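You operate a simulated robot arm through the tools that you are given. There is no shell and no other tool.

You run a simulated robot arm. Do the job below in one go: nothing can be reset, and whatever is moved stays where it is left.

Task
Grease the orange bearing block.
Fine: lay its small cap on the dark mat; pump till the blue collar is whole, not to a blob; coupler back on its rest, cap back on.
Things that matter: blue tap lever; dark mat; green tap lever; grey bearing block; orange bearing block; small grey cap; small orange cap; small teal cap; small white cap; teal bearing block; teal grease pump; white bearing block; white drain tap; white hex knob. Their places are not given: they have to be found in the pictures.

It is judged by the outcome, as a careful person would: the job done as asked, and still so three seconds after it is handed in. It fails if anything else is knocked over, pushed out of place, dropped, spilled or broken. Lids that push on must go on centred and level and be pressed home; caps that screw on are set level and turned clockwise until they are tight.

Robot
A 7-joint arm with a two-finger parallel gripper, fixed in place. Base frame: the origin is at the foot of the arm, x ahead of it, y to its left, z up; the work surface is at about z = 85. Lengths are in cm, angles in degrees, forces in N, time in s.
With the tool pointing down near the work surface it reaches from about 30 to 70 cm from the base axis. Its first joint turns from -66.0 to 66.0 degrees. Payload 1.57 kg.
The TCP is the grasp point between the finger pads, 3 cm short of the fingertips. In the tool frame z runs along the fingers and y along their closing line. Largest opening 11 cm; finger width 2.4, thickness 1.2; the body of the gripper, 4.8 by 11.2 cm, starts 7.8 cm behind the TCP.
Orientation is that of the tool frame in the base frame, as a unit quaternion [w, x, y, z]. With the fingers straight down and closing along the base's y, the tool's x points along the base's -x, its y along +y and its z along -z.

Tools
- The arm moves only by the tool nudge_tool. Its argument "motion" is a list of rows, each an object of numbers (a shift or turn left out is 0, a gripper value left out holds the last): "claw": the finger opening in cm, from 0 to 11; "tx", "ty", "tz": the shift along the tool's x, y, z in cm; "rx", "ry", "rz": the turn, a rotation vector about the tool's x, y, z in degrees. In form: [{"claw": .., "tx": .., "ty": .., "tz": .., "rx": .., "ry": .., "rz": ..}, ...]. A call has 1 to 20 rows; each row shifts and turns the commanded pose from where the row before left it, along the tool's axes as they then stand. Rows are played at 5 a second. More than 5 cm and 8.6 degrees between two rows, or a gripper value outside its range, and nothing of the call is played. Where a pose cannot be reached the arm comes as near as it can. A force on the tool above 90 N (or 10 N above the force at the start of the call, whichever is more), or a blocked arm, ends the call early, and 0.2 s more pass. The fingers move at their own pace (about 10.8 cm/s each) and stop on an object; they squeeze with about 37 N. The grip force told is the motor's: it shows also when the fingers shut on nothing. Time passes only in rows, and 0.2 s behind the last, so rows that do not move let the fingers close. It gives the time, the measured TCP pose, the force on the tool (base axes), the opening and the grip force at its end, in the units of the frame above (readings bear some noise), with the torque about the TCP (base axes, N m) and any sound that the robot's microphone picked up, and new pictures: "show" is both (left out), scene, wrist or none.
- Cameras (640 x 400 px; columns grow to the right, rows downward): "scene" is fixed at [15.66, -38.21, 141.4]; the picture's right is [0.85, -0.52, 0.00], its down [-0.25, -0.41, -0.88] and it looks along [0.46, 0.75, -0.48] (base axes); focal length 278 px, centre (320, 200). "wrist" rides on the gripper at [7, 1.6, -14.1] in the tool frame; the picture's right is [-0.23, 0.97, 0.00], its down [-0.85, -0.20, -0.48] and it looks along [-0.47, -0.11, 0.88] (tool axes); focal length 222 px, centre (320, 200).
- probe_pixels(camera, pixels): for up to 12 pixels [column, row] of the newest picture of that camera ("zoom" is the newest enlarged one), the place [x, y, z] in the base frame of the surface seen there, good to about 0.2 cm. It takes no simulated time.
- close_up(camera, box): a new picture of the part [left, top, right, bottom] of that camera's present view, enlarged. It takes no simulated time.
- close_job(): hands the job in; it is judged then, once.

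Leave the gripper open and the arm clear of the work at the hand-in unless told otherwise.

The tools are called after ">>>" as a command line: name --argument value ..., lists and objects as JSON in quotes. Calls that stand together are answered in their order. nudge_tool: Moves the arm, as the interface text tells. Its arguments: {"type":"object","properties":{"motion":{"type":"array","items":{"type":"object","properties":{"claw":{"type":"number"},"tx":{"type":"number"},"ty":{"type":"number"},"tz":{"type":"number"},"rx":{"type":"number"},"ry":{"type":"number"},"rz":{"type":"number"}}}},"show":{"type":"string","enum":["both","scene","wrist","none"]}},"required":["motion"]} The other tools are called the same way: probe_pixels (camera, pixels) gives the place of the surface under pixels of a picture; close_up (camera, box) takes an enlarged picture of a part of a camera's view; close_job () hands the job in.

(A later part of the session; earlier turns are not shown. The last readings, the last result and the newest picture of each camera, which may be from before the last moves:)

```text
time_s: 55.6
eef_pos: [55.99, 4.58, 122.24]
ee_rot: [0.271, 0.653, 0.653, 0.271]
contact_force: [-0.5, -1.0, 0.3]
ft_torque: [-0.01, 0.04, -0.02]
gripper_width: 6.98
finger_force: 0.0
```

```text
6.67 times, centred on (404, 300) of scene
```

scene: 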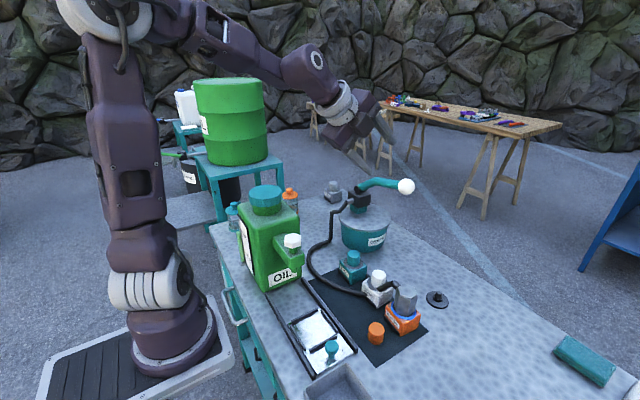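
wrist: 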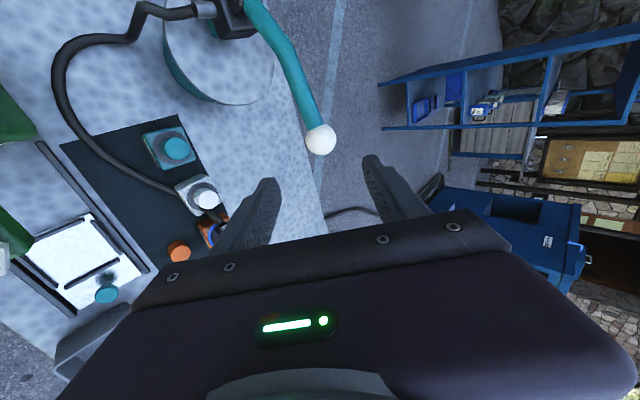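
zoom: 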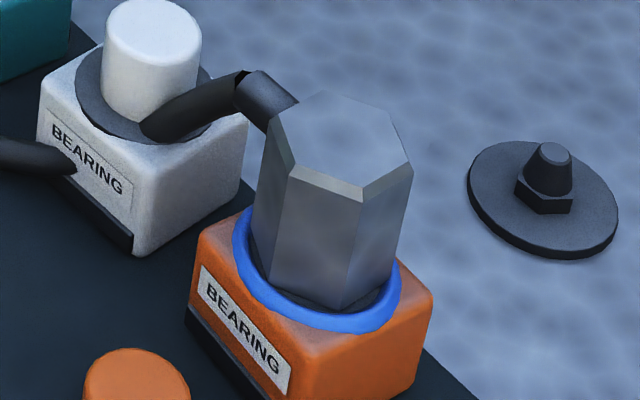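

I need a view of the far (+x) side. I move over to y≈−15, lower to z≈110, and bring the tool back to vertical with the 60° yaw so that the wrist camera looks down on the collar.

>>> nudge_tool --motion '[{"tx": -3.92}, {"tx": -3.92}, {"tx": -3.92}, {"tx": -3.92}, {"tx": -3.92}, {"ty": -2.12, "tz": 2.12}, {"ty": -2.12, "tz": 2.12}, {"ty": -2.12, "tz": 2.12}, {"ty": -2.12, "tz": 2.12}, {"rx": 7.5}, {"rx": 7.5}, {"rx": 7.5}, {"rx": 7.5}, {"rx": 7.5}, {"rx": 7.5}, {}]' --show "both"

```text
time_s: 59.0
eef_pos: [56.03, -15.02, 110.26]
ee_rot: [0.0, 0.707, 0.707, -0.001]
contact_force: [0.0, 0.0, -0.3]
ft_torque: [-0.02, 0.0, 0.03]
gripper_width: 6.99
finger_force: 0.1
```

scene: 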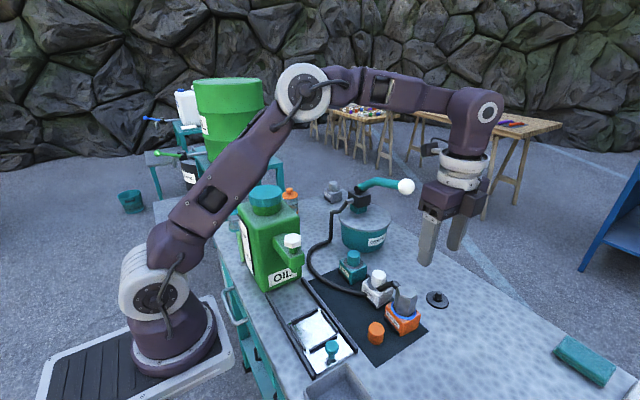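
wrist: 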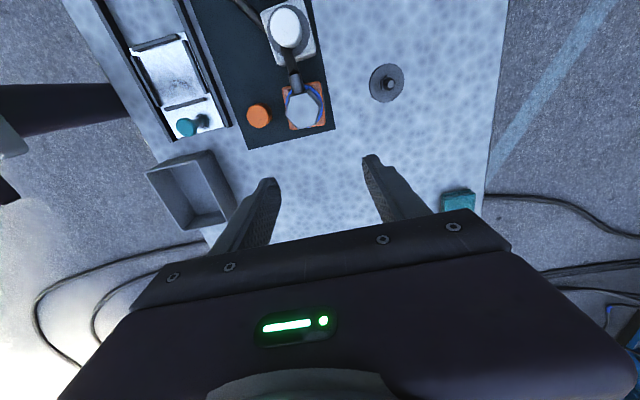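

Now the coupler and collar are visible at wrist (304,105) nearly from above. I zoom in there.

>>> close_up --camera "wrist" --box '[272, 72, 336, 136]'

```text
6.25 times, centred on (304, 104) of wrist
```

zoom: 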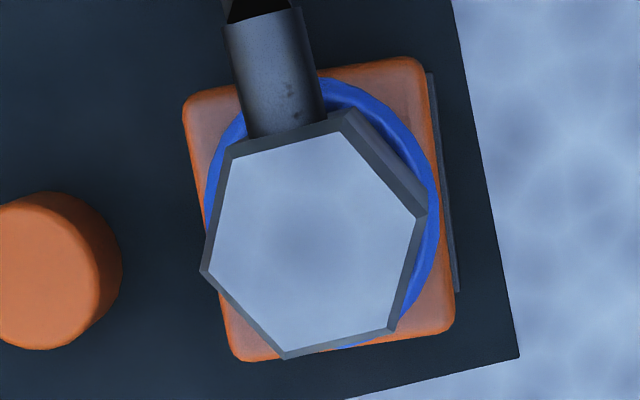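

The collar looks closed from above; blue is seen along the right (+x) side from zoom (330,85) to (345,345). To be sure there is no gap I move the camera further to +x and lower.

>>> nudge_tool --motion '[{"ty": 2, "tz": 2}, {"ty": 2, "tz": 2}, {"ty": 2, "tz": 2, "tx": -1}, {}]' --show "wrist"

>>> close_up --camera "wrist" --box '[215, 75, 285, 140]'

```text
time_s: 60.0
eef_pos: [62.07, -16.0, 104.14]
ee_rot: [0.0, 0.707, 0.707, 0.0]
contact_force: [-0.4, -0.4, 0.1]
ft_torque: [-0.02, 0.0, 0.0]
gripper_width: 7.0
finger_force: 0.1
```

wrist: 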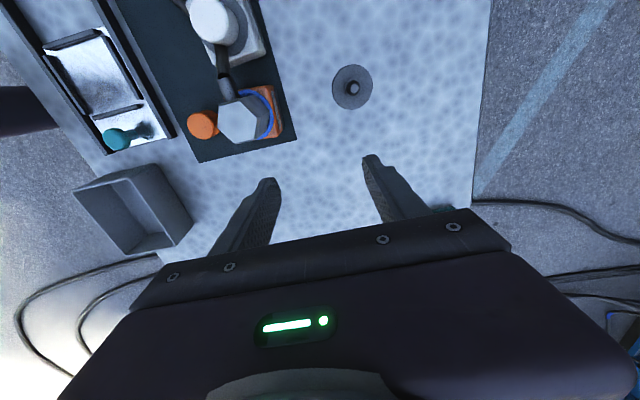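

```text
6.15 times, centred on (250, 108) of wrist
```

zoom: 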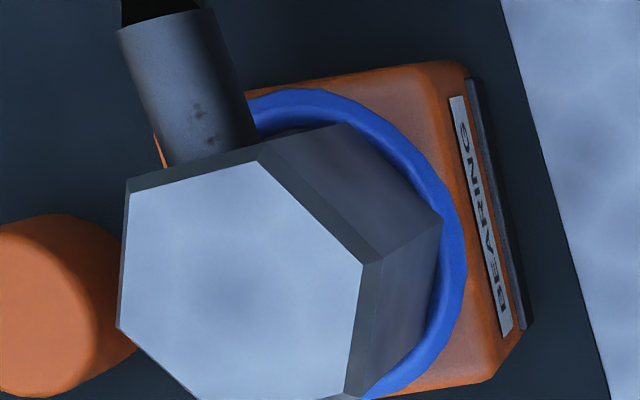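

The +x side shows an unbroken blue ring. I zoom more to look for a hairline gap.

>>> close_up --camera "wrist" --box '[250, 85, 282, 141]'

```text
7.14 times, centred on (266, 113) of wrist
```

zoom: 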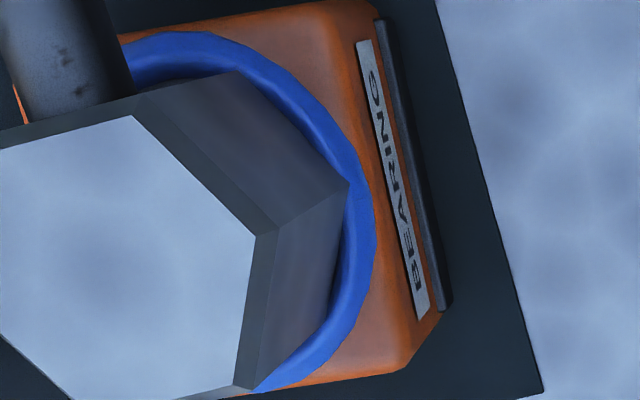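

The collar is whole with no gap and no blob: pumping is done. Now I turn back to the 60° yaw and move over the coupler.

>>> nudge_tool --motion '[{"rz": -7.5}, {"rz": -7.5}, {"rz": -7.5}, {"rz": -7.5}, {"tx": 2.73, "ty": -1.27}, {"tx": 2.73, "ty": -1.27}, {"tx": 2.72, "ty": -1.28}, {}]' --show "both"

>>> nudge_tool --motion '[{}]' --show "none"

>>> nudge_tool --motion '[{}]' --show "none"

```text
time_s: 61.8
eef_pos: [54.75, -10.71, 104.13]
ee_rot: [0.0, 0.5, 0.866, 0.0]
contact_force: [0.1, 0.0, 0.3]
ft_torque: [-0.01, -0.03, 0.02]
gripper_width: 6.99
finger_force: 0.1
```

scene: 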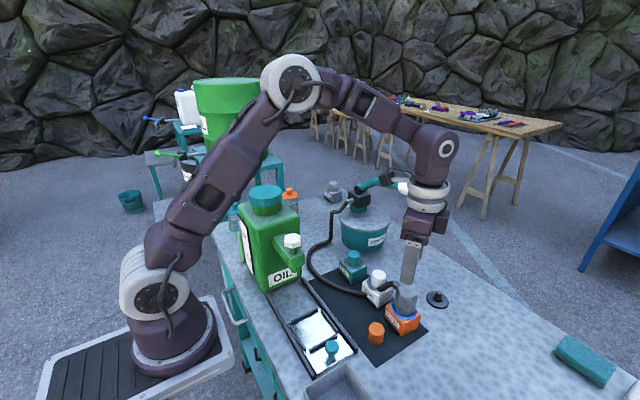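
wrist: 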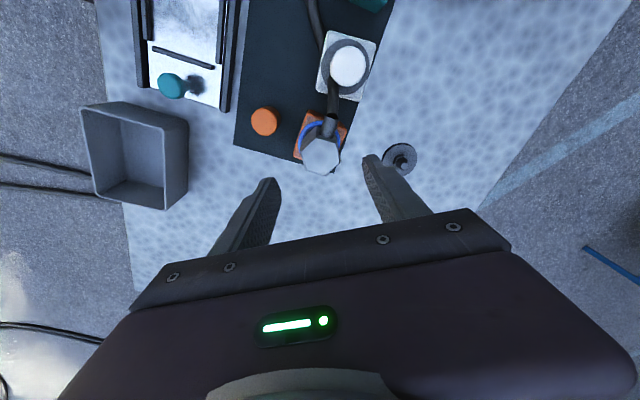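

```text
time_s: 62.2
eef_pos: [54.6, -10.7, 104.14]
ee_rot: [0.0, 0.499, 0.866, 0.0]
contact_force: [0.5, 1.2, -0.4]
ft_torque: [0.0, -0.04, -0.02]
gripper_width: 7.02
finger_force: 0.0
```

```text
time_s: 62.6
eef_pos: [54.52, -10.76, 104.21]
ee_rot: [0.0, 0.5, 0.866, 0.0]
contact_force: [0.5, 0.4, 0.0]
ft_torque: [0.01, 0.0, -0.01]
gripper_width: 7.0
finger_force: 0.1
```

Mean pose (54.62,-10.72,104.16). Small correction, then down to z≈94.55 round the coupler.

>>> nudge_tool --motion '[{"tx": -0.12, "ty": -0.01, "tz": 2}, {"tz": 2.5}, {"tz": 2}, {"tz": 1.5}, {"tz": 1}, {"tz": 0.6}, {}]' --show "both"

>>> close_up --camera "wrist" --box '[240, 120, 400, 220]'

```text
time_s: 64.2
eef_pos: [54.51, -10.9, 94.59]
ee_rot: [-0.001, 0.5, 0.866, 0.0]
contact_force: [-0.1, -0.1, -0.4]
ft_torque: [-0.02, 0.04, 0.0]
gripper_width: 6.98
finger_force: 0.2
```

scene: 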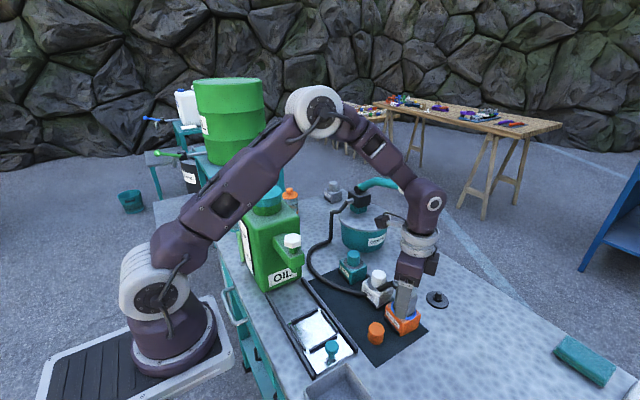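
wrist: 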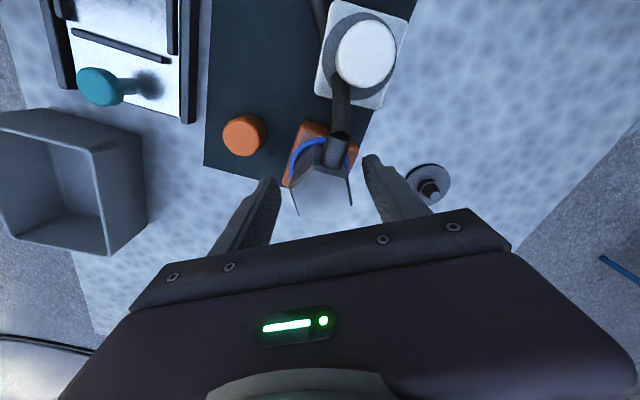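

```text
4.00 times, centred on (320, 170) of wrist
```

zoom: 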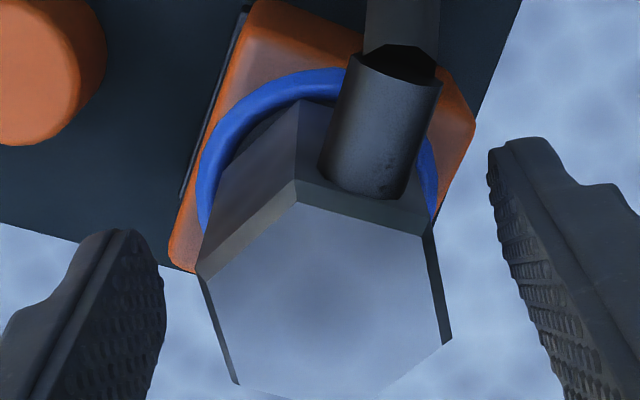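

The coupler is between the fingers. I close on it.

>>> nudge_tool --motion '[{"claw": 5}, {"claw": 4.2}, {"claw": 3}, {}, {}]' --show "none"

```text
time_s: 65.4
eef_pos: [54.58, -10.97, 94.56]
ee_rot: [0.0, 0.5, 0.866, 0.001]
contact_force: [0.9, 0.5, 1.6]
ft_torque: [0.01, -0.02, 0.01]
gripper_width: 4.06
finger_force: 36.8
```

Gripped at 4.06 cm. I lift straight up slowly.

>>> nudge_tool --motion '[{"tz": -0.3}, {"tz": -0.5}, {"tz": -0.7}, {"tz": -0.8}, {}]' --show "both"

>>> close_up --camera "scene" --box '[370, 250, 450, 340]'

```text
time_s: 66.6
eef_pos: [54.69, -10.97, 96.83]
ee_rot: [0.0, 0.499, 0.866, 0.001]
contact_force: [0.1, -0.5, -1.4]
ft_torque: [0.0, 0.02, -0.01]
gripper_width: 4.05
finger_force: 36.6
```

scene: 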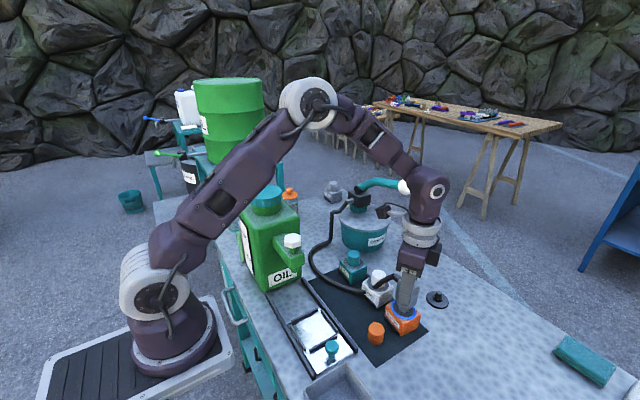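
wrist: 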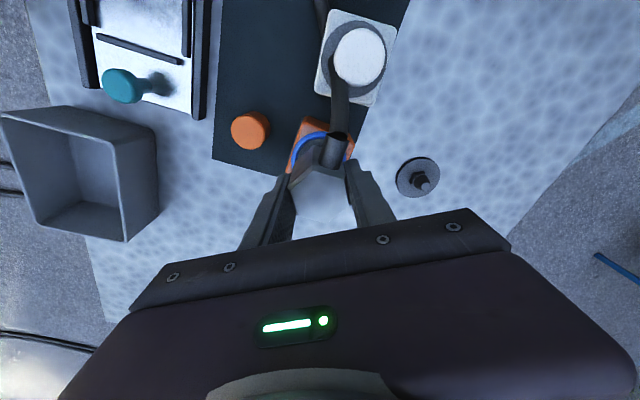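

```text
4.44 times, centred on (410, 295) of scene
```

zoom: 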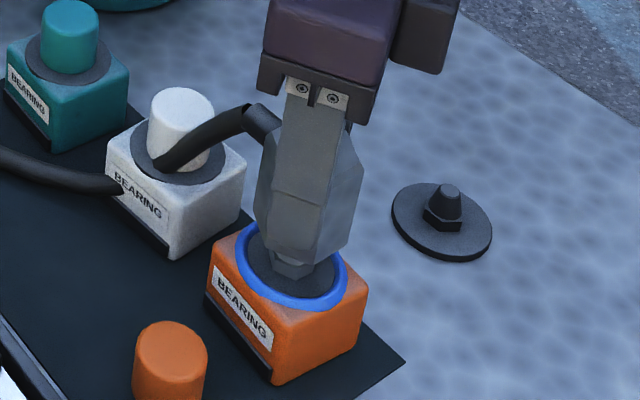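

The collar ring is whole on the orange block; the coupler is free. I lift to z≈99.3 and carry it to the rest (shift +12.94 in x, −0.12 in y).

>>> nudge_tool --motion '[{"tz": -1.2}, {"tz": -1.3}, {"tx": -1.314, "ty": 2.23}, {"tx": -1.314, "ty": 2.23}, {"tx": -1.314, "ty": 2.23}, {"tx": -1.314, "ty": 2.23}, {"tx": -1.314, "ty": 2.23}, {}]' --show "both"

>>> nudge_tool --motion '[{}]' --show "none"

>>> nudge_tool --motion '[{}]' --show "none"

>>> close_up --camera "scene" --box '[380, 230, 490, 340]'

```text
time_s: 68.4
eef_pos: [67.34, -10.55, 99.27]
ee_rot: [-0.001, 0.491, 0.871, -0.004]
contact_force: [-0.5, 0.1, -1.2]
ft_torque: [0.0, 0.0, 0.0]
gripper_width: 4.03
finger_force: 37.2
out of reach, approached as far as the arm can: row 7
```

scene: 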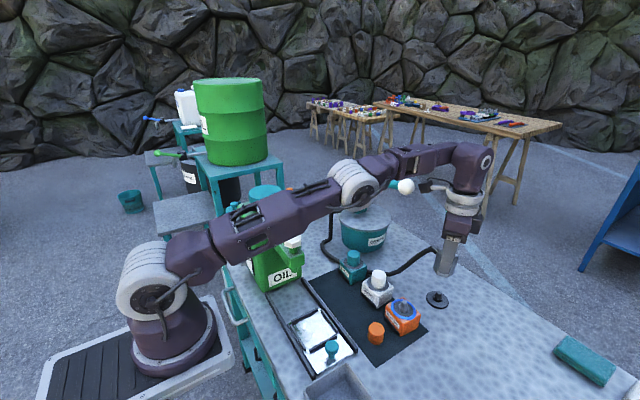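
wrist: 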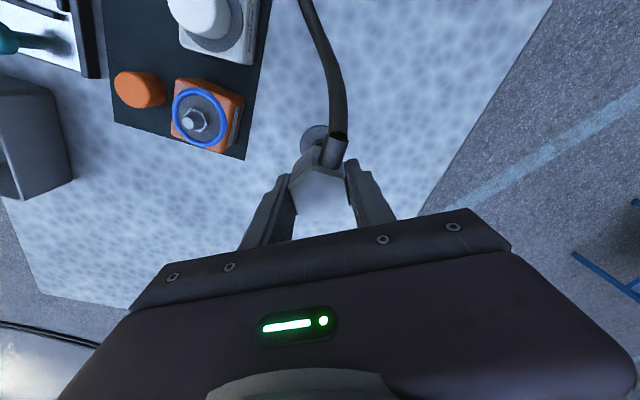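

```text
time_s: 68.8
eef_pos: [67.37, -10.5, 99.34]
ee_rot: [-0.001, 0.49, 0.872, -0.001]
contact_force: [0.3, 0.2, -0.8]
ft_torque: [-0.02, -0.05, 0.03]
gripper_width: 4.04
finger_force: 36.8
```

```text
time_s: 69.2
eef_pos: [67.29, -10.59, 99.32]
ee_rot: [-0.001, 0.491, 0.871, -0.002]
contact_force: [-0.7, 0.1, -1.6]
ft_torque: [0.04, -0.01, 0.01]
gripper_width: 4.06
finger_force: 36.9
```

```text
3.64 times, centred on (435, 285) of scene
```

zoom: 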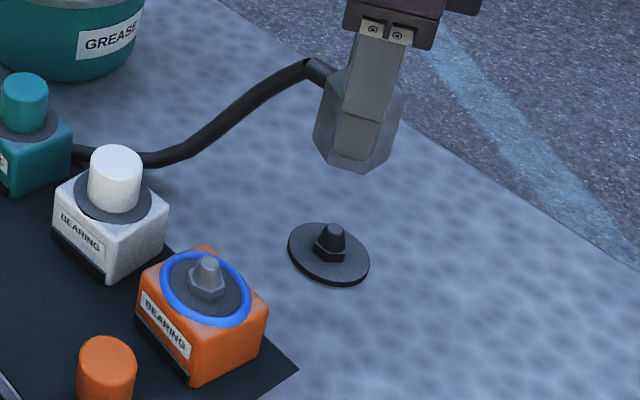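

At that height it was just out of reach and the arm stopped at (67.33,-10.55) with a 1° yaw error. I lower 2 cm (still well above the rest nipple), then correct yaw (+1.2°) and position.

>>> nudge_tool --motion '[{"tz": 1}, {"tz": 1}, {"rz": 1.15}, {"tx": -0.46, "ty": 0.04}, {}]' --show "none"

>>> nudge_tool --motion '[{}]' --show "none"

>>> nudge_tool --motion '[{}]' --show "both"

```text
time_s: 70.4
eef_pos: [67.84, -11.46, 97.41]
ee_rot: [0.0, 0.51, 0.86, 0.0]
contact_force: [0.9, -0.3, -2.1]
ft_torque: [0.02, 0.0, 0.01]
gripper_width: 4.07
finger_force: 37.5
```

```text
time_s: 70.8
eef_pos: [67.83, -11.4, 97.42]
ee_rot: [0.0, 0.51, 0.86, 0.0]
contact_force: [0.1, 0.4, -0.8]
ft_torque: [0.02, 0.01, -0.01]
gripper_width: 4.04
finger_force: 37.2
```

```text
time_s: 71.2
eef_pos: [67.74, -11.47, 97.51]
ee_rot: [-0.001, 0.509, 0.861, 0.0]
contact_force: [0.2, 0.1, -0.9]
ft_torque: [0.03, 0.01, 0.01]
gripper_width: 4.06
finger_force: 37.1
```

scene: 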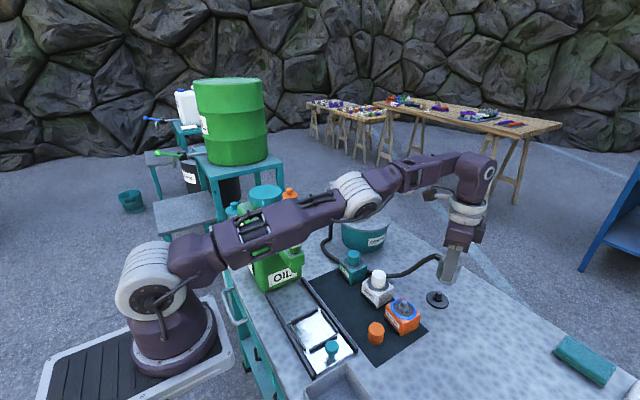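
wrist: 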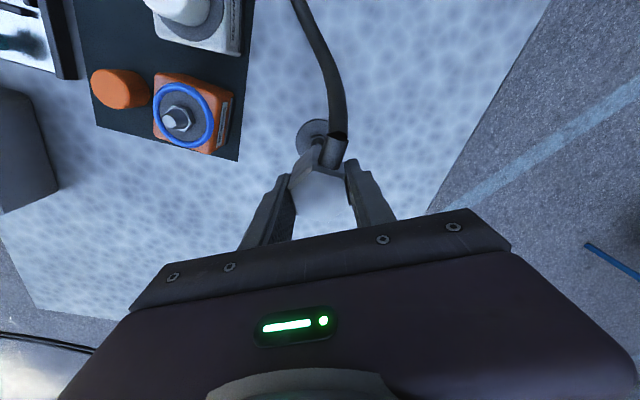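

Now the pose reads (67.8,-11.44) and yaw 61.3° – the earlier command had been kept, so I undo the over-correction: yaw −1.25°, shift (−0.2,+0.51).

>>> nudge_tool --motion '[{"rz": -1.2}, {"tx": 0.54, "ty": 0.08}, {}, {}]' --show "none"

>>> nudge_tool --motion '[{}]' --show "none"

>>> nudge_tool --motion '[{}]' --show "both"

>>> close_up --camera "scene" --box '[400, 230, 480, 320]'

```text
time_s: 72.2
eef_pos: [67.59, -10.82, 97.35]
ee_rot: [0.0, 0.5, 0.866, 0.0]
contact_force: [0.1, -0.9, -1.8]
ft_torque: [0.01, 0.02, 0.0]
gripper_width: 4.04
finger_force: 36.8
```

```text
time_s: 72.6
eef_pos: [67.59, -10.84, 97.29]
ee_rot: [0.001, 0.501, 0.866, 0.0]
contact_force: [0.6, -0.3, -2.0]
ft_torque: [-0.02, -0.01, 0.01]
gripper_width: 4.08
finger_force: 36.8
```

```text
time_s: 73.0
eef_pos: [67.6, -10.89, 97.36]
ee_rot: [0.0, 0.5, 0.866, 0.001]
contact_force: [0.4, 0.6, -1.6]
ft_torque: [-0.02, -0.01, 0.04]
gripper_width: 4.05
finger_force: 37.1
```

scene: 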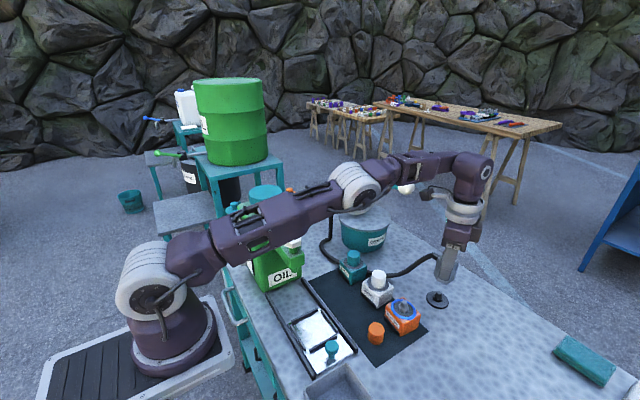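
wrist: 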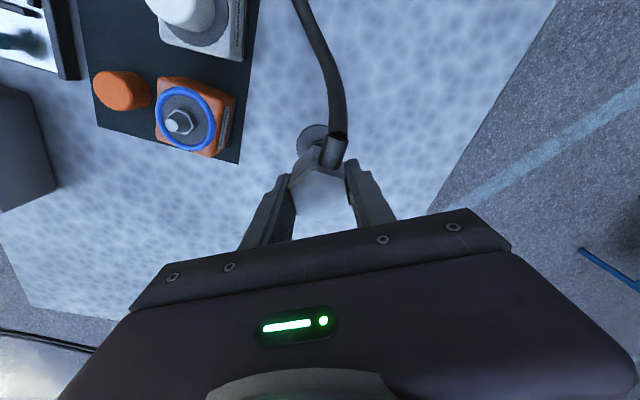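

```text
4.44 times, centred on (440, 275) of scene
```

zoom: 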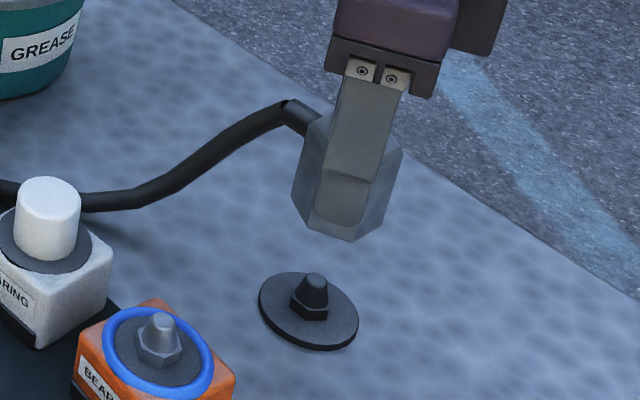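

Pose (67.59,-10.86), yaw right. Tiny correction (−0.08,−0.05 in tool x/y), then lower to z≈92.6, just above the rest's nipple tip.

>>> nudge_tool --motion '[{"tx": -0.08, "ty": -0.05, "tz": 1}, {"tz": 1.5}, {"tz": 1.3}, {"tz": 0.9}, {}]' --show "both"

>>> close_up --camera "scene" --box '[400, 230, 480, 320]'

```text
time_s: 74.2
eef_pos: [67.56, -11.05, 92.69]
ee_rot: [0.0, 0.501, 0.866, 0.001]
contact_force: [0.1, 0.4, -1.0]
ft_torque: [-0.01, 0.0, 0.02]
gripper_width: 4.05
finger_force: 37.1
```

scene: 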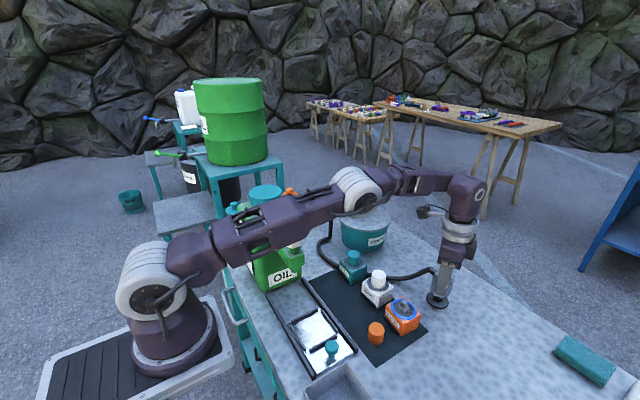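
wrist: 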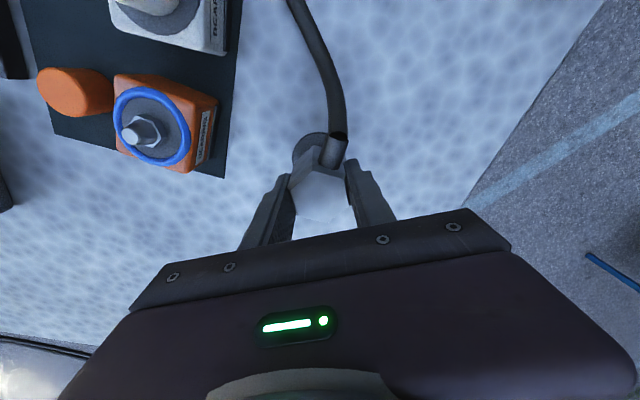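

```text
4.44 times, centred on (440, 275) of scene
```

zoom: 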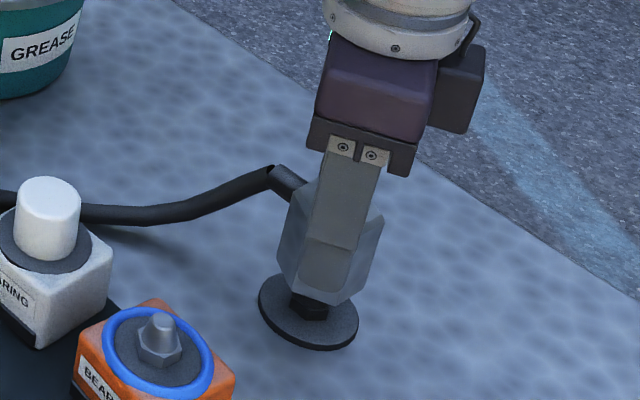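

The coupler is centred over the rest nipple. I lower in small steps, watching force.

>>> nudge_tool --motion '[{"tz": 0.3}, {"tz": 0.3}, {"tz": 0.3}, {"tz": 0.3}, {}]' --show "none"

>>> nudge_tool --motion '[{"tz": 0.3}, {"tz": 0.3}, {"tz": 0.2}, {}]' --show "none"

```text
time_s: 75.4
eef_pos: [67.61, -11.0, 91.57]
ee_rot: [0.0, 0.5, 0.866, 0.0]
contact_force: [0.0, 0.1, -1.2]
ft_torque: [0.03, -0.01, -0.04]
gripper_width: 4.06
finger_force: 37.1
```

```text
time_s: 76.4
eef_pos: [67.57, -11.02, 90.7]
ee_rot: [0.0, 0.5, 0.866, 0.0]
contact_force: [-0.3, 0.2, -1.1]
ft_torque: [0.01, 0.0, 0.03]
gripper_width: 4.06
finger_force: 36.7
```

Free so far at z 90.7; seat expected ≈90.2. Continuing in 0.15 cm steps.

>>> nudge_tool --motion '[{"tz": 0.15}, {"tz": 0.15}, {"tz": 0.12}, {}]' --show "none"

```text
time_s: 77.4
eef_pos: [67.62, -10.97, 90.42]
ee_rot: [0.0, 0.499, 0.866, 0.0]
contact_force: [0.5, -1.3, -0.4]
ft_torque: [-0.01, -0.03, 0.02]
gripper_width: 4.05
finger_force: 37.0
```

>>> nudge_tool --motion '[{"tz": 0.1}, {"tz": 0.1}, {}]' --show "none"

```text
time_s: 78.2
eef_pos: [67.69, -11.0, 90.26]
ee_rot: [0.002, 0.5, 0.866, 0.0]
contact_force: [-4.7, 1.8, 24.3]
ft_torque: [-0.1, 0.31, 0.02]
gripper_width: 4.06
finger_force: 37.0
```

Firm stop with 24 N at z≈90.25: seated on the rest. I relax, open to 7 cm and rise.

>>> nudge_tool --motion '[{"tz": -0.1}, {"claw": 4.6}, {"claw": 6}, {"claw": 7}, {}, {"tz": -1}, {"tz": -2}, {"tz": -3}, {"tz": -1.5}, {}]' --show "both"

>>> close_up --camera "scene" --box '[380, 250, 480, 340]'

>>> close_up --camera "wrist" --box '[100, 60, 356, 220]'

```text
time_s: 80.4
eef_pos: [67.55, -11.0, 97.74]
ee_rot: [0.0, 0.5, 0.866, 0.0]
contact_force: [0.1, -0.9, 0.6]
ft_torque: [-0.03, -0.01, -0.03]
gripper_width: 7.0
finger_force: 0.1
```

scene: 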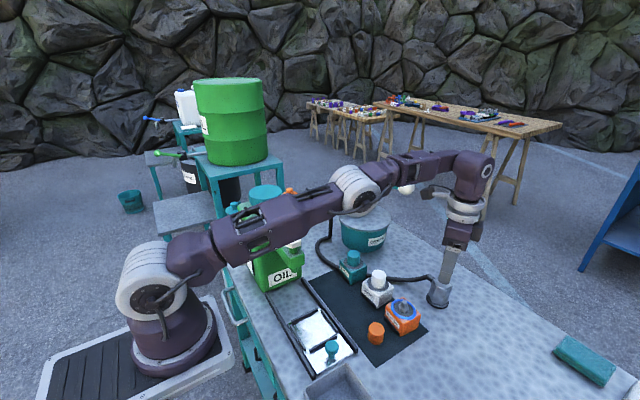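
wrist: 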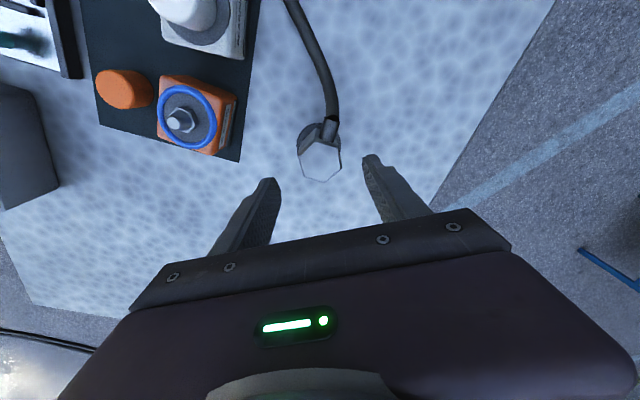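

```text
4.44 times, centred on (430, 295) of scene
```

zoom: 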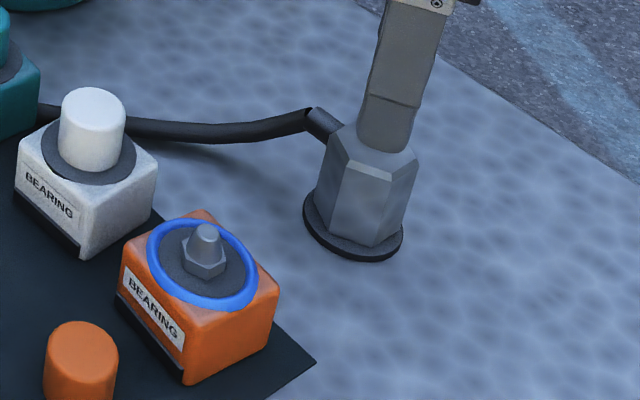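

```text
2.50 times, centred on (228, 140) of wrist
```

zoom: 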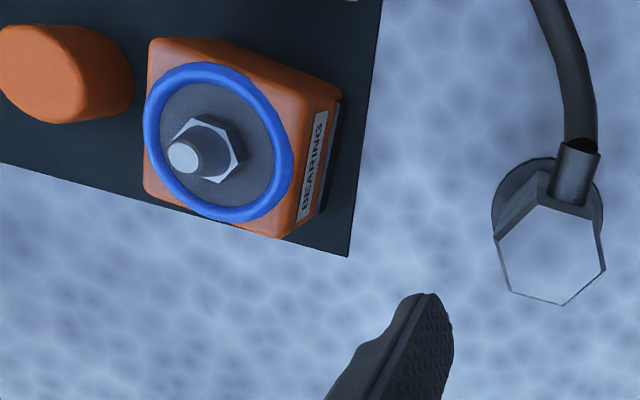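

The collar is a full, even ring and the coupler sits back on its rest. Next the cap: I move back over the mat, rising to z≈104, and turn back to yaw 0.

>>> nudge_tool --motion '[{"tx": 1.71, "ty": -2.96}, {"tx": 1.71, "ty": -2.96, "tz": -1}, {"tx": 1.71, "ty": -2.96, "tz": -1.5}, {"tx": 1.71, "ty": -2.96, "tz": -1.5}, {"tx": 1.71, "ty": -2.96, "tz": -1.5}, {"tx": 1.7, "ty": -2.95, "tz": -1}, {"rz": -7.5, "claw": 6}, {"rz": -7.5}, {"rz": -7.5}, {"rz": -7.5}, {"rz": -7.5}, {"rz": -7.5}, {"rz": -7.5}, {"rz": -7.5}, {}]' --show "both"

>>> close_up --camera "wrist" --box '[270, 110, 366, 200]'

```text
time_s: 83.6
eef_pos: [47.16, -11.06, 104.32]
ee_rot: [-0.001, -0.001, 1.0, 0.0]
contact_force: [-0.1, -0.4, -0.2]
ft_torque: [0.03, 0.0, -0.01]
gripper_width: 6.0
finger_force: 0.1
```

scene: 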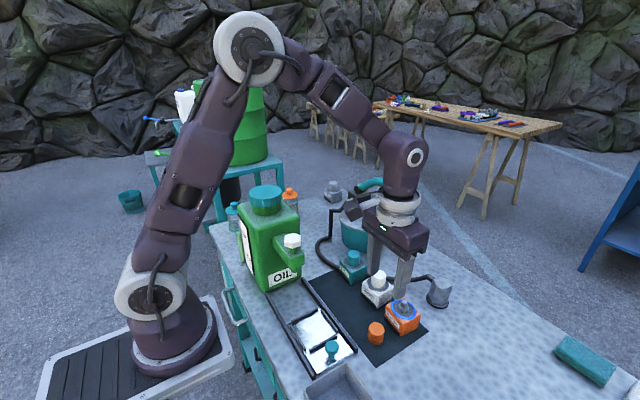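
wrist: 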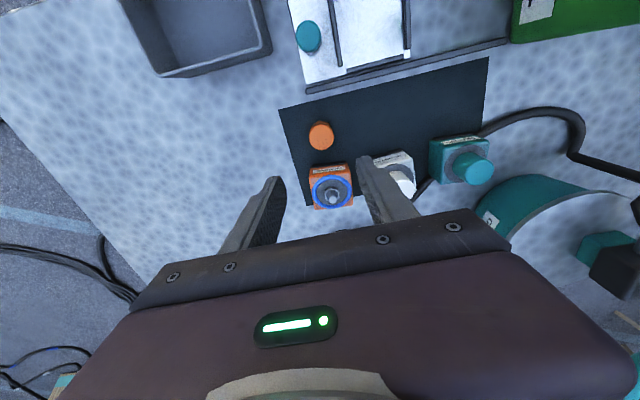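

```text
4.44 times, centred on (318, 155) of wrist
```

zoom: 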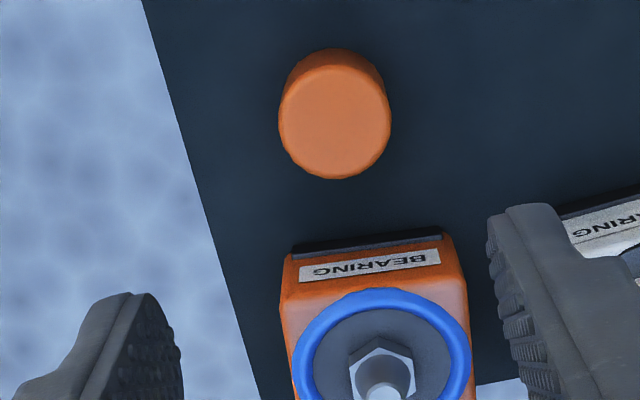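

I probe the cap's top rim and the nipple/collar for exact positions.

>>> probe_pixels --camera "zoom" --pixels '[[335, 120], [284, 125], [386, 118], [330, 72], [340, 172], [380, 385], [300, 360], [468, 350], [375, 295], [350, 370], [410, 365]]'

>>> nudge_tool --motion '[{}]' --show "none"

>>> nudge_tool --motion '[{}]' --show "none"

```text
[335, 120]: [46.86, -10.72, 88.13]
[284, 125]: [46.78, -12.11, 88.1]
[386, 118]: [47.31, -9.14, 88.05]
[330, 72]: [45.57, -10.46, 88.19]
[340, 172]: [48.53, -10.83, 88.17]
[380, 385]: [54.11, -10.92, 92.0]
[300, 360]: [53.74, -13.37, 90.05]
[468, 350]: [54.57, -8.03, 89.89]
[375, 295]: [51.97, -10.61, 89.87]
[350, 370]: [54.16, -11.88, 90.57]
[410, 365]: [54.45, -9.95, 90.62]
```

```text
time_s: 84.0
eef_pos: [47.11, -10.99, 104.16]
ee_rot: [0.0, 0.001, 1.0, 0.0]
contact_force: [0.3, -0.5, 0.6]
ft_torque: [-0.03, -0.01, -0.04]
gripper_width: 6.0
finger_force: 0.0
```

```text
time_s: 84.4
eef_pos: [47.03, -11.02, 104.21]
ee_rot: [0.0, 0.0, 1.0, 0.0]
contact_force: [-1.2, -0.7, -0.1]
ft_torque: [0.0, 0.05, 0.0]
gripper_width: 5.97
finger_force: 0.1
```

Cap centre ≈(47.07,-10.7), top z 88.15. TCP is at (47.1,-11.02,104.2). I correct y by +0.3 and go down to z≈89.25 (fingertips ~1 cm above the cap's foot, so they'll later stay clear of the collar).

>>> nudge_tool --motion '[{"ty": 0.3, "tx": 0.02, "tz": 2}, {"tz": 3}, {"tz": 3}, {"tz": 3}, {"tz": 2}, {"tz": 1.2}, {"tz": 0.75}, {}]' --show "both"

>>> close_up --camera "wrist" --box '[240, 130, 400, 230]'

```text
time_s: 86.2
eef_pos: [47.15, -10.67, 89.21]
ee_rot: [-0.001, 0.0, 1.0, 0.0]
contact_force: [-0.5, -0.3, -0.1]
ft_torque: [-0.02, 0.0, -0.03]
gripper_width: 6.0
finger_force: 0.0
```

scene: 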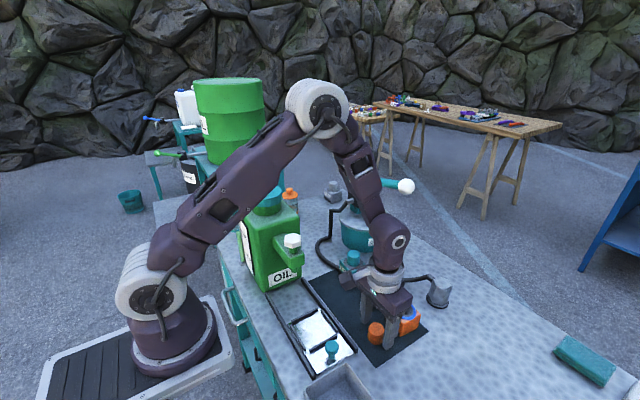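
wrist: 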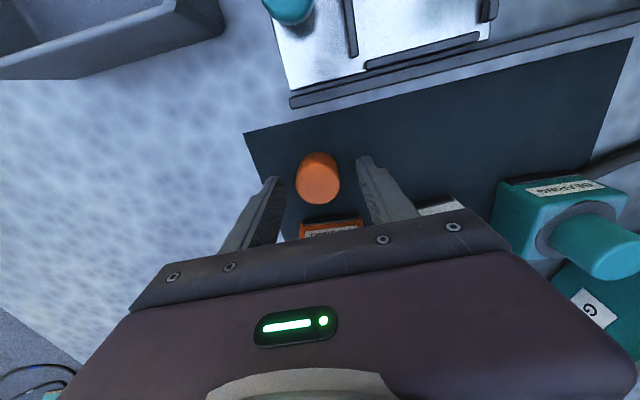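

```text
4.00 times, centred on (320, 180) of wrist
```

zoom: 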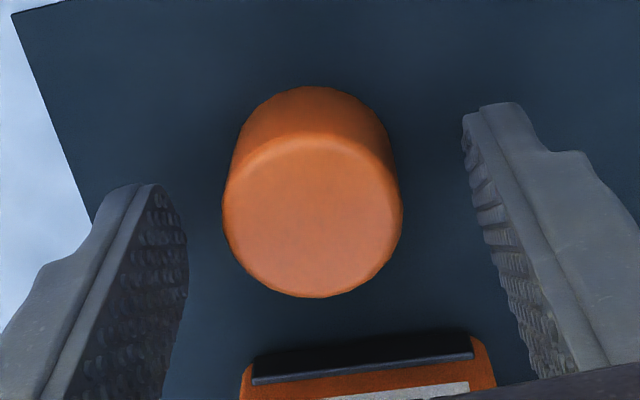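

The cap is between the fingers. I close gently on it.

>>> nudge_tool --motion '[{"claw": 4.2}, {"claw": 3.7}, {"claw": 3.4}, {"claw": 2.5}, {}, {}]' --show "wrist"

>>> close_up --camera "wrist" --box '[240, 130, 400, 230]'

```text
time_s: 87.6
eef_pos: [47.15, -10.7, 89.2]
ee_rot: [0.0, 0.0, 1.0, 0.0]
contact_force: [0.8, 0.8, 1.8]
ft_torque: [0.08, 0.0, 0.01]
gripper_width: 3.5
finger_force: 37.1
```

wrist: 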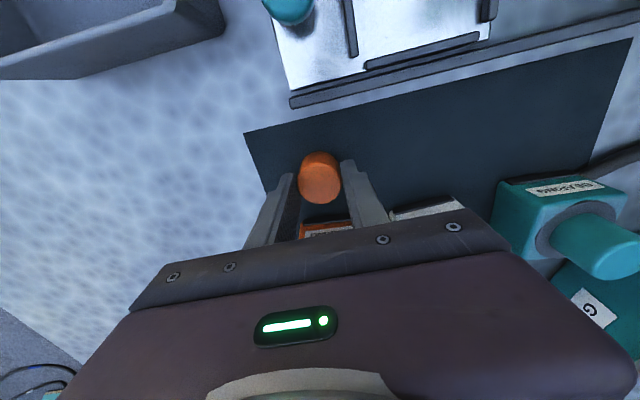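

```text
4.00 times, centred on (320, 180) of wrist
```

zoom: 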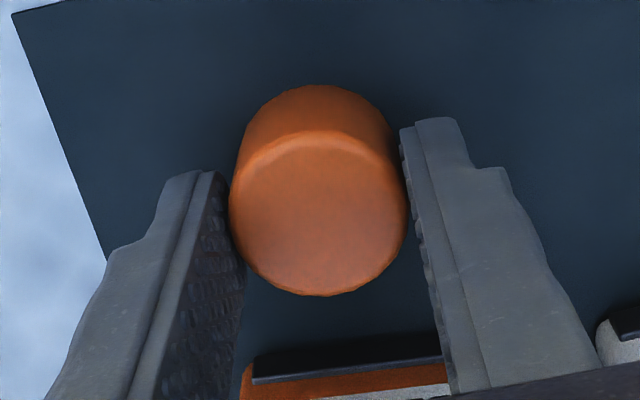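

Cap gripped at 3.5 cm. I lift to z≈99.2 and carry it over the nipple.

>>> nudge_tool --motion '[{"tz": -1}, {"tz": -3}, {"tz": -3}, {"tz": -3}, {"tx": -2.5, "ty": -0.05}, {"tx": -2.5, "ty": -0.05}, {"tx": -2.5, "ty": -0.05}, {}]' --show "both"

>>> nudge_tool --motion '[{}]' --show "none"

>>> nudge_tool --motion '[{}]' --show "none"

>>> close_up --camera "scene" --box '[360, 240, 456, 330]'

>>> close_up --camera "wrist" --box '[240, 130, 400, 230]'

```text
time_s: 89.4
eef_pos: [54.69, -10.79, 99.23]
ee_rot: [0.0, 0.0, 1.0, 0.0]
contact_force: [-0.8, -0.2, -0.3]
ft_torque: [0.01, 0.0, 0.02]
gripper_width: 3.51
finger_force: 37.0
```

scene: 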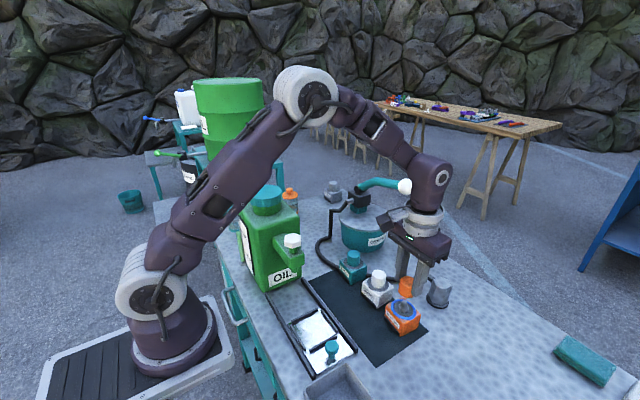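
wrist: 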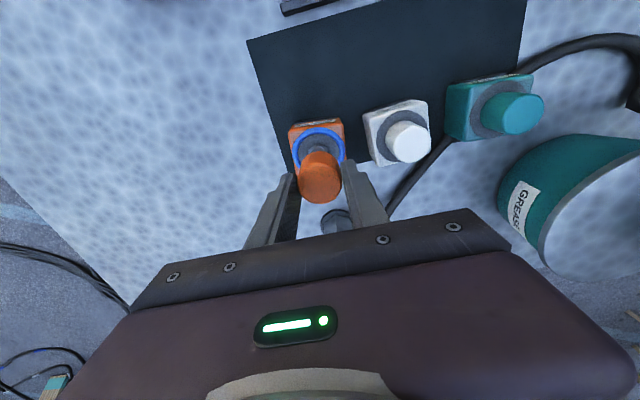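

```text
time_s: 89.8
eef_pos: [54.59, -10.76, 99.21]
ee_rot: [0.0, 0.0, 1.0, 0.0]
contact_force: [0.3, -0.8, -0.8]
ft_torque: [-0.02, 0.02, 0.04]
gripper_width: 3.53
finger_force: 36.7
```

```text
time_s: 90.2
eef_pos: [54.61, -10.76, 99.29]
ee_rot: [0.0, 0.001, 1.0, 0.0]
contact_force: [0.3, -0.2, 0.6]
ft_torque: [0.0, -0.02, -0.06]
gripper_width: 3.47
finger_force: 36.6
```

```text
4.44 times, centred on (408, 285) of scene
```

zoom: 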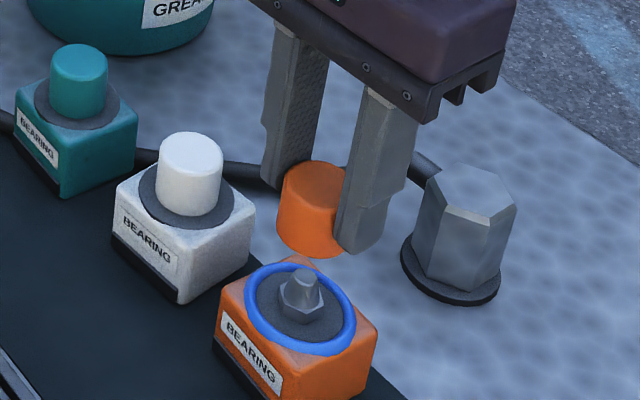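

```text
4.00 times, centred on (320, 180) of wrist
```

zoom: 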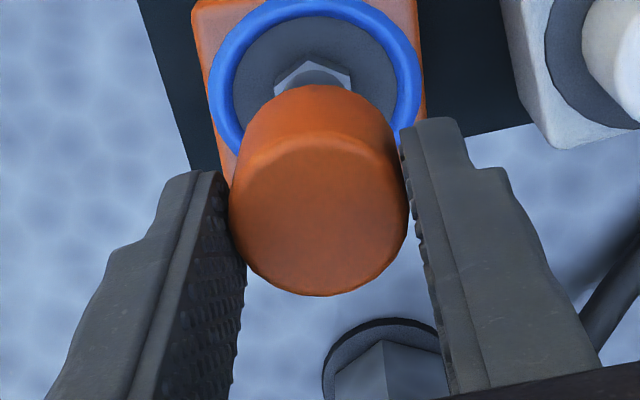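

I probe the cap top in this view to check its centre against the nipple (54.63,-10.86).

>>> probe_pixels --camera "zoom" --pixels '[[318, 215], [240, 215], [400, 210], [318, 145], [320, 288], [218, 85], [412, 85], [315, 8], [300, 110]]'

```text
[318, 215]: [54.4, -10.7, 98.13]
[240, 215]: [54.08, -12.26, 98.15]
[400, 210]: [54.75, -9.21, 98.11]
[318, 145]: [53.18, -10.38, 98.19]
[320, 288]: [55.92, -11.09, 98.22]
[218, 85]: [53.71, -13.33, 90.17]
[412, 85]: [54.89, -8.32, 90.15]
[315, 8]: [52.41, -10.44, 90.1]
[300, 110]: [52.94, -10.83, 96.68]
```

Cap centre is (54.55,-10.74); nipple (54.63,-10.86). I shift +0.07 x, −0.1 y and lower to z≈96.5.

>>> nudge_tool --motion '[{"tx": -0.06, "ty": -0.1}, {"tz": 1}, {"tz": 1}, {"tz": 0.7}, {}]' --show "both"

>>> close_up --camera "scene" --box '[370, 250, 450, 330]'

```text
time_s: 91.4
eef_pos: [54.61, -10.87, 96.5]
ee_rot: [0.001, 0.0, 1.0, 0.0]
contact_force: [-0.6, -0.2, 0.5]
ft_torque: [-0.02, -0.03, -0.01]
gripper_width: 3.45
finger_force: 36.8
```

scene: 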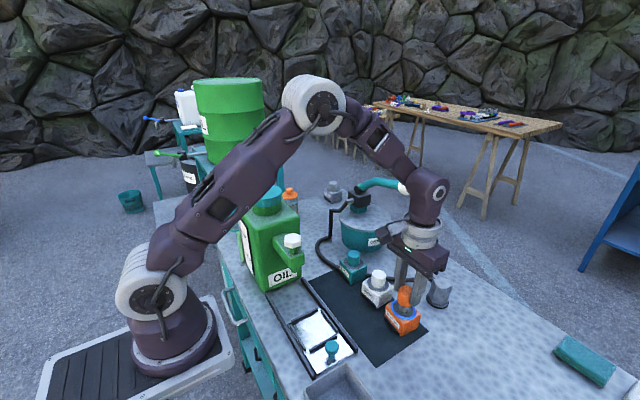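
wrist: 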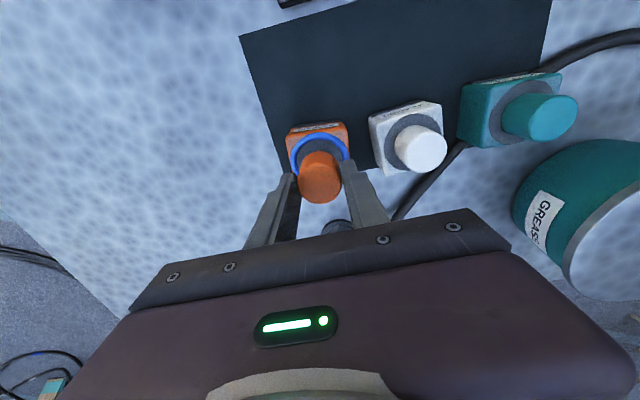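

```text
5.00 times, centred on (410, 290) of scene
```

zoom: 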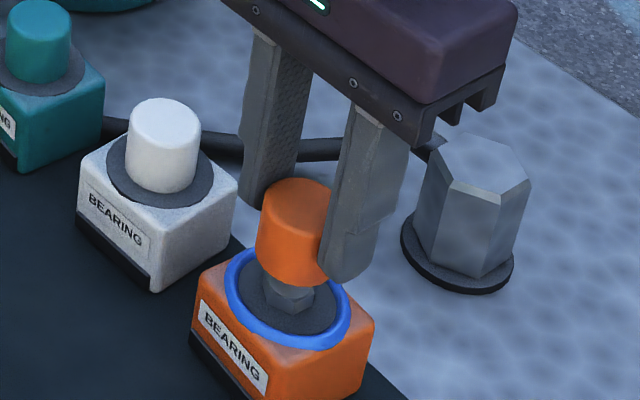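

The cap is aligned just over the nipple. I lower in small steps and watch for contact.

>>> nudge_tool --motion '[{"tz": 0.25}, {"tz": 0.25}, {"tz": 0.25}, {"tz": 0.25}, {}]' --show "none"

>>> nudge_tool --motion '[{"tz": 0.25}, {"tz": 0.25}, {"tz": 0.25}, {"tz": 0.15}, {}]' --show "none"

```text
time_s: 92.6
eef_pos: [54.59, -10.97, 95.57]
ee_rot: [0.0, -0.001, 1.0, 0.001]
contact_force: [-0.2, 0.0, 0.5]
ft_torque: [-0.01, -0.01, 0.04]
gripper_width: 3.5
finger_force: 37.1
```

```text
time_s: 93.8
eef_pos: [54.63, -10.93, 94.75]
ee_rot: [0.0, 0.0, 1.0, 0.0]
contact_force: [-0.7, -0.1, 0.0]
ft_torque: [0.01, -0.02, 0.01]
gripper_width: 3.48
finger_force: 37.4
```

Free at 94.75; seat expected at ≈94.0. Continuing.

>>> nudge_tool --motion '[{"tz": 0.2}, {"tz": 0.2}, {"tz": 0.15}, {}]' --show "none"

>>> nudge_tool --motion '[{"tz": 0.1}, {}]' --show "none"

```text
time_s: 94.8
eef_pos: [54.77, -10.95, 94.14]
ee_rot: [0.0, 0.0, 1.0, 0.002]
contact_force: [0.6, 0.0, 0.1]
ft_torque: [-0.01, 0.0, 0.02]
gripper_width: 3.47
finger_force: 37.1
```

```text
time_s: 95.4
eef_pos: [54.68, -10.99, 94.07]
ee_rot: [0.001, 0.0, 1.0, 0.0]
contact_force: [-1.9, -0.8, 11.7]
ft_torque: [-0.04, 0.14, 0.03]
gripper_width: 3.5
finger_force: 37.0
```

Contact at z≈94.07 with 12 N, as expected. I press home a bit more.

>>> nudge_tool --motion '[{"tz": 0.07}, {"tz": 0.07}, {}]' --show "both"

>>> close_up --camera "scene" --box '[370, 250, 450, 330]'

```text
time_s: 96.2
eef_pos: [54.7, -11.01, 93.78]
ee_rot: [0.001, 0.0, 1.0, 0.001]
contact_force: [0.6, -0.7, 14.0]
ft_torque: [0.0, 0.03, 0.11]
gripper_width: 3.5
finger_force: 37.2
```

scene: 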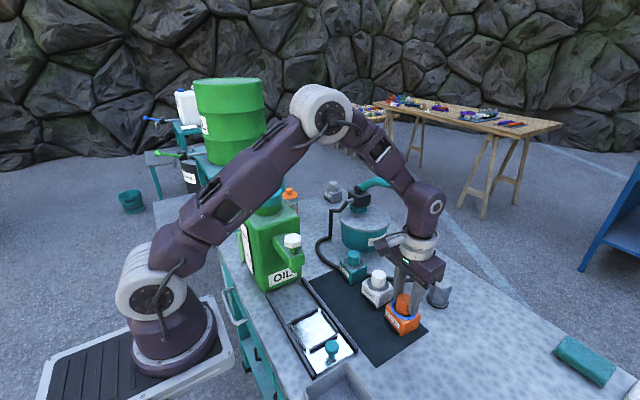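
wrist: 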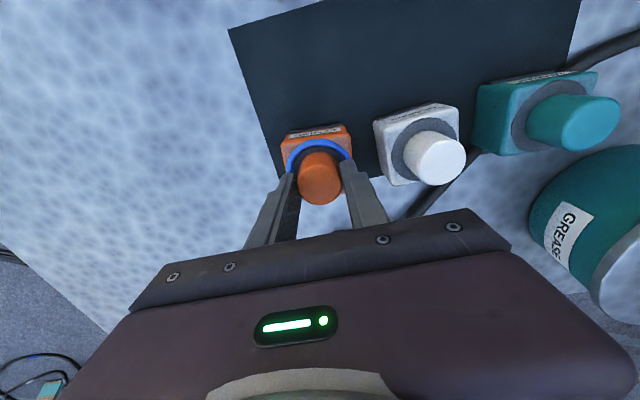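

```text
5.00 times, centred on (410, 290) of scene
```

zoom: 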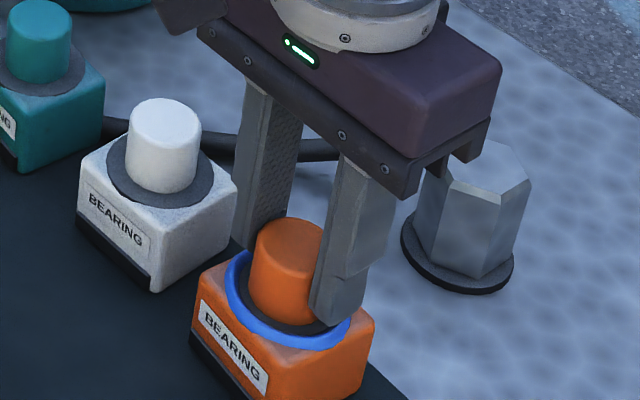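

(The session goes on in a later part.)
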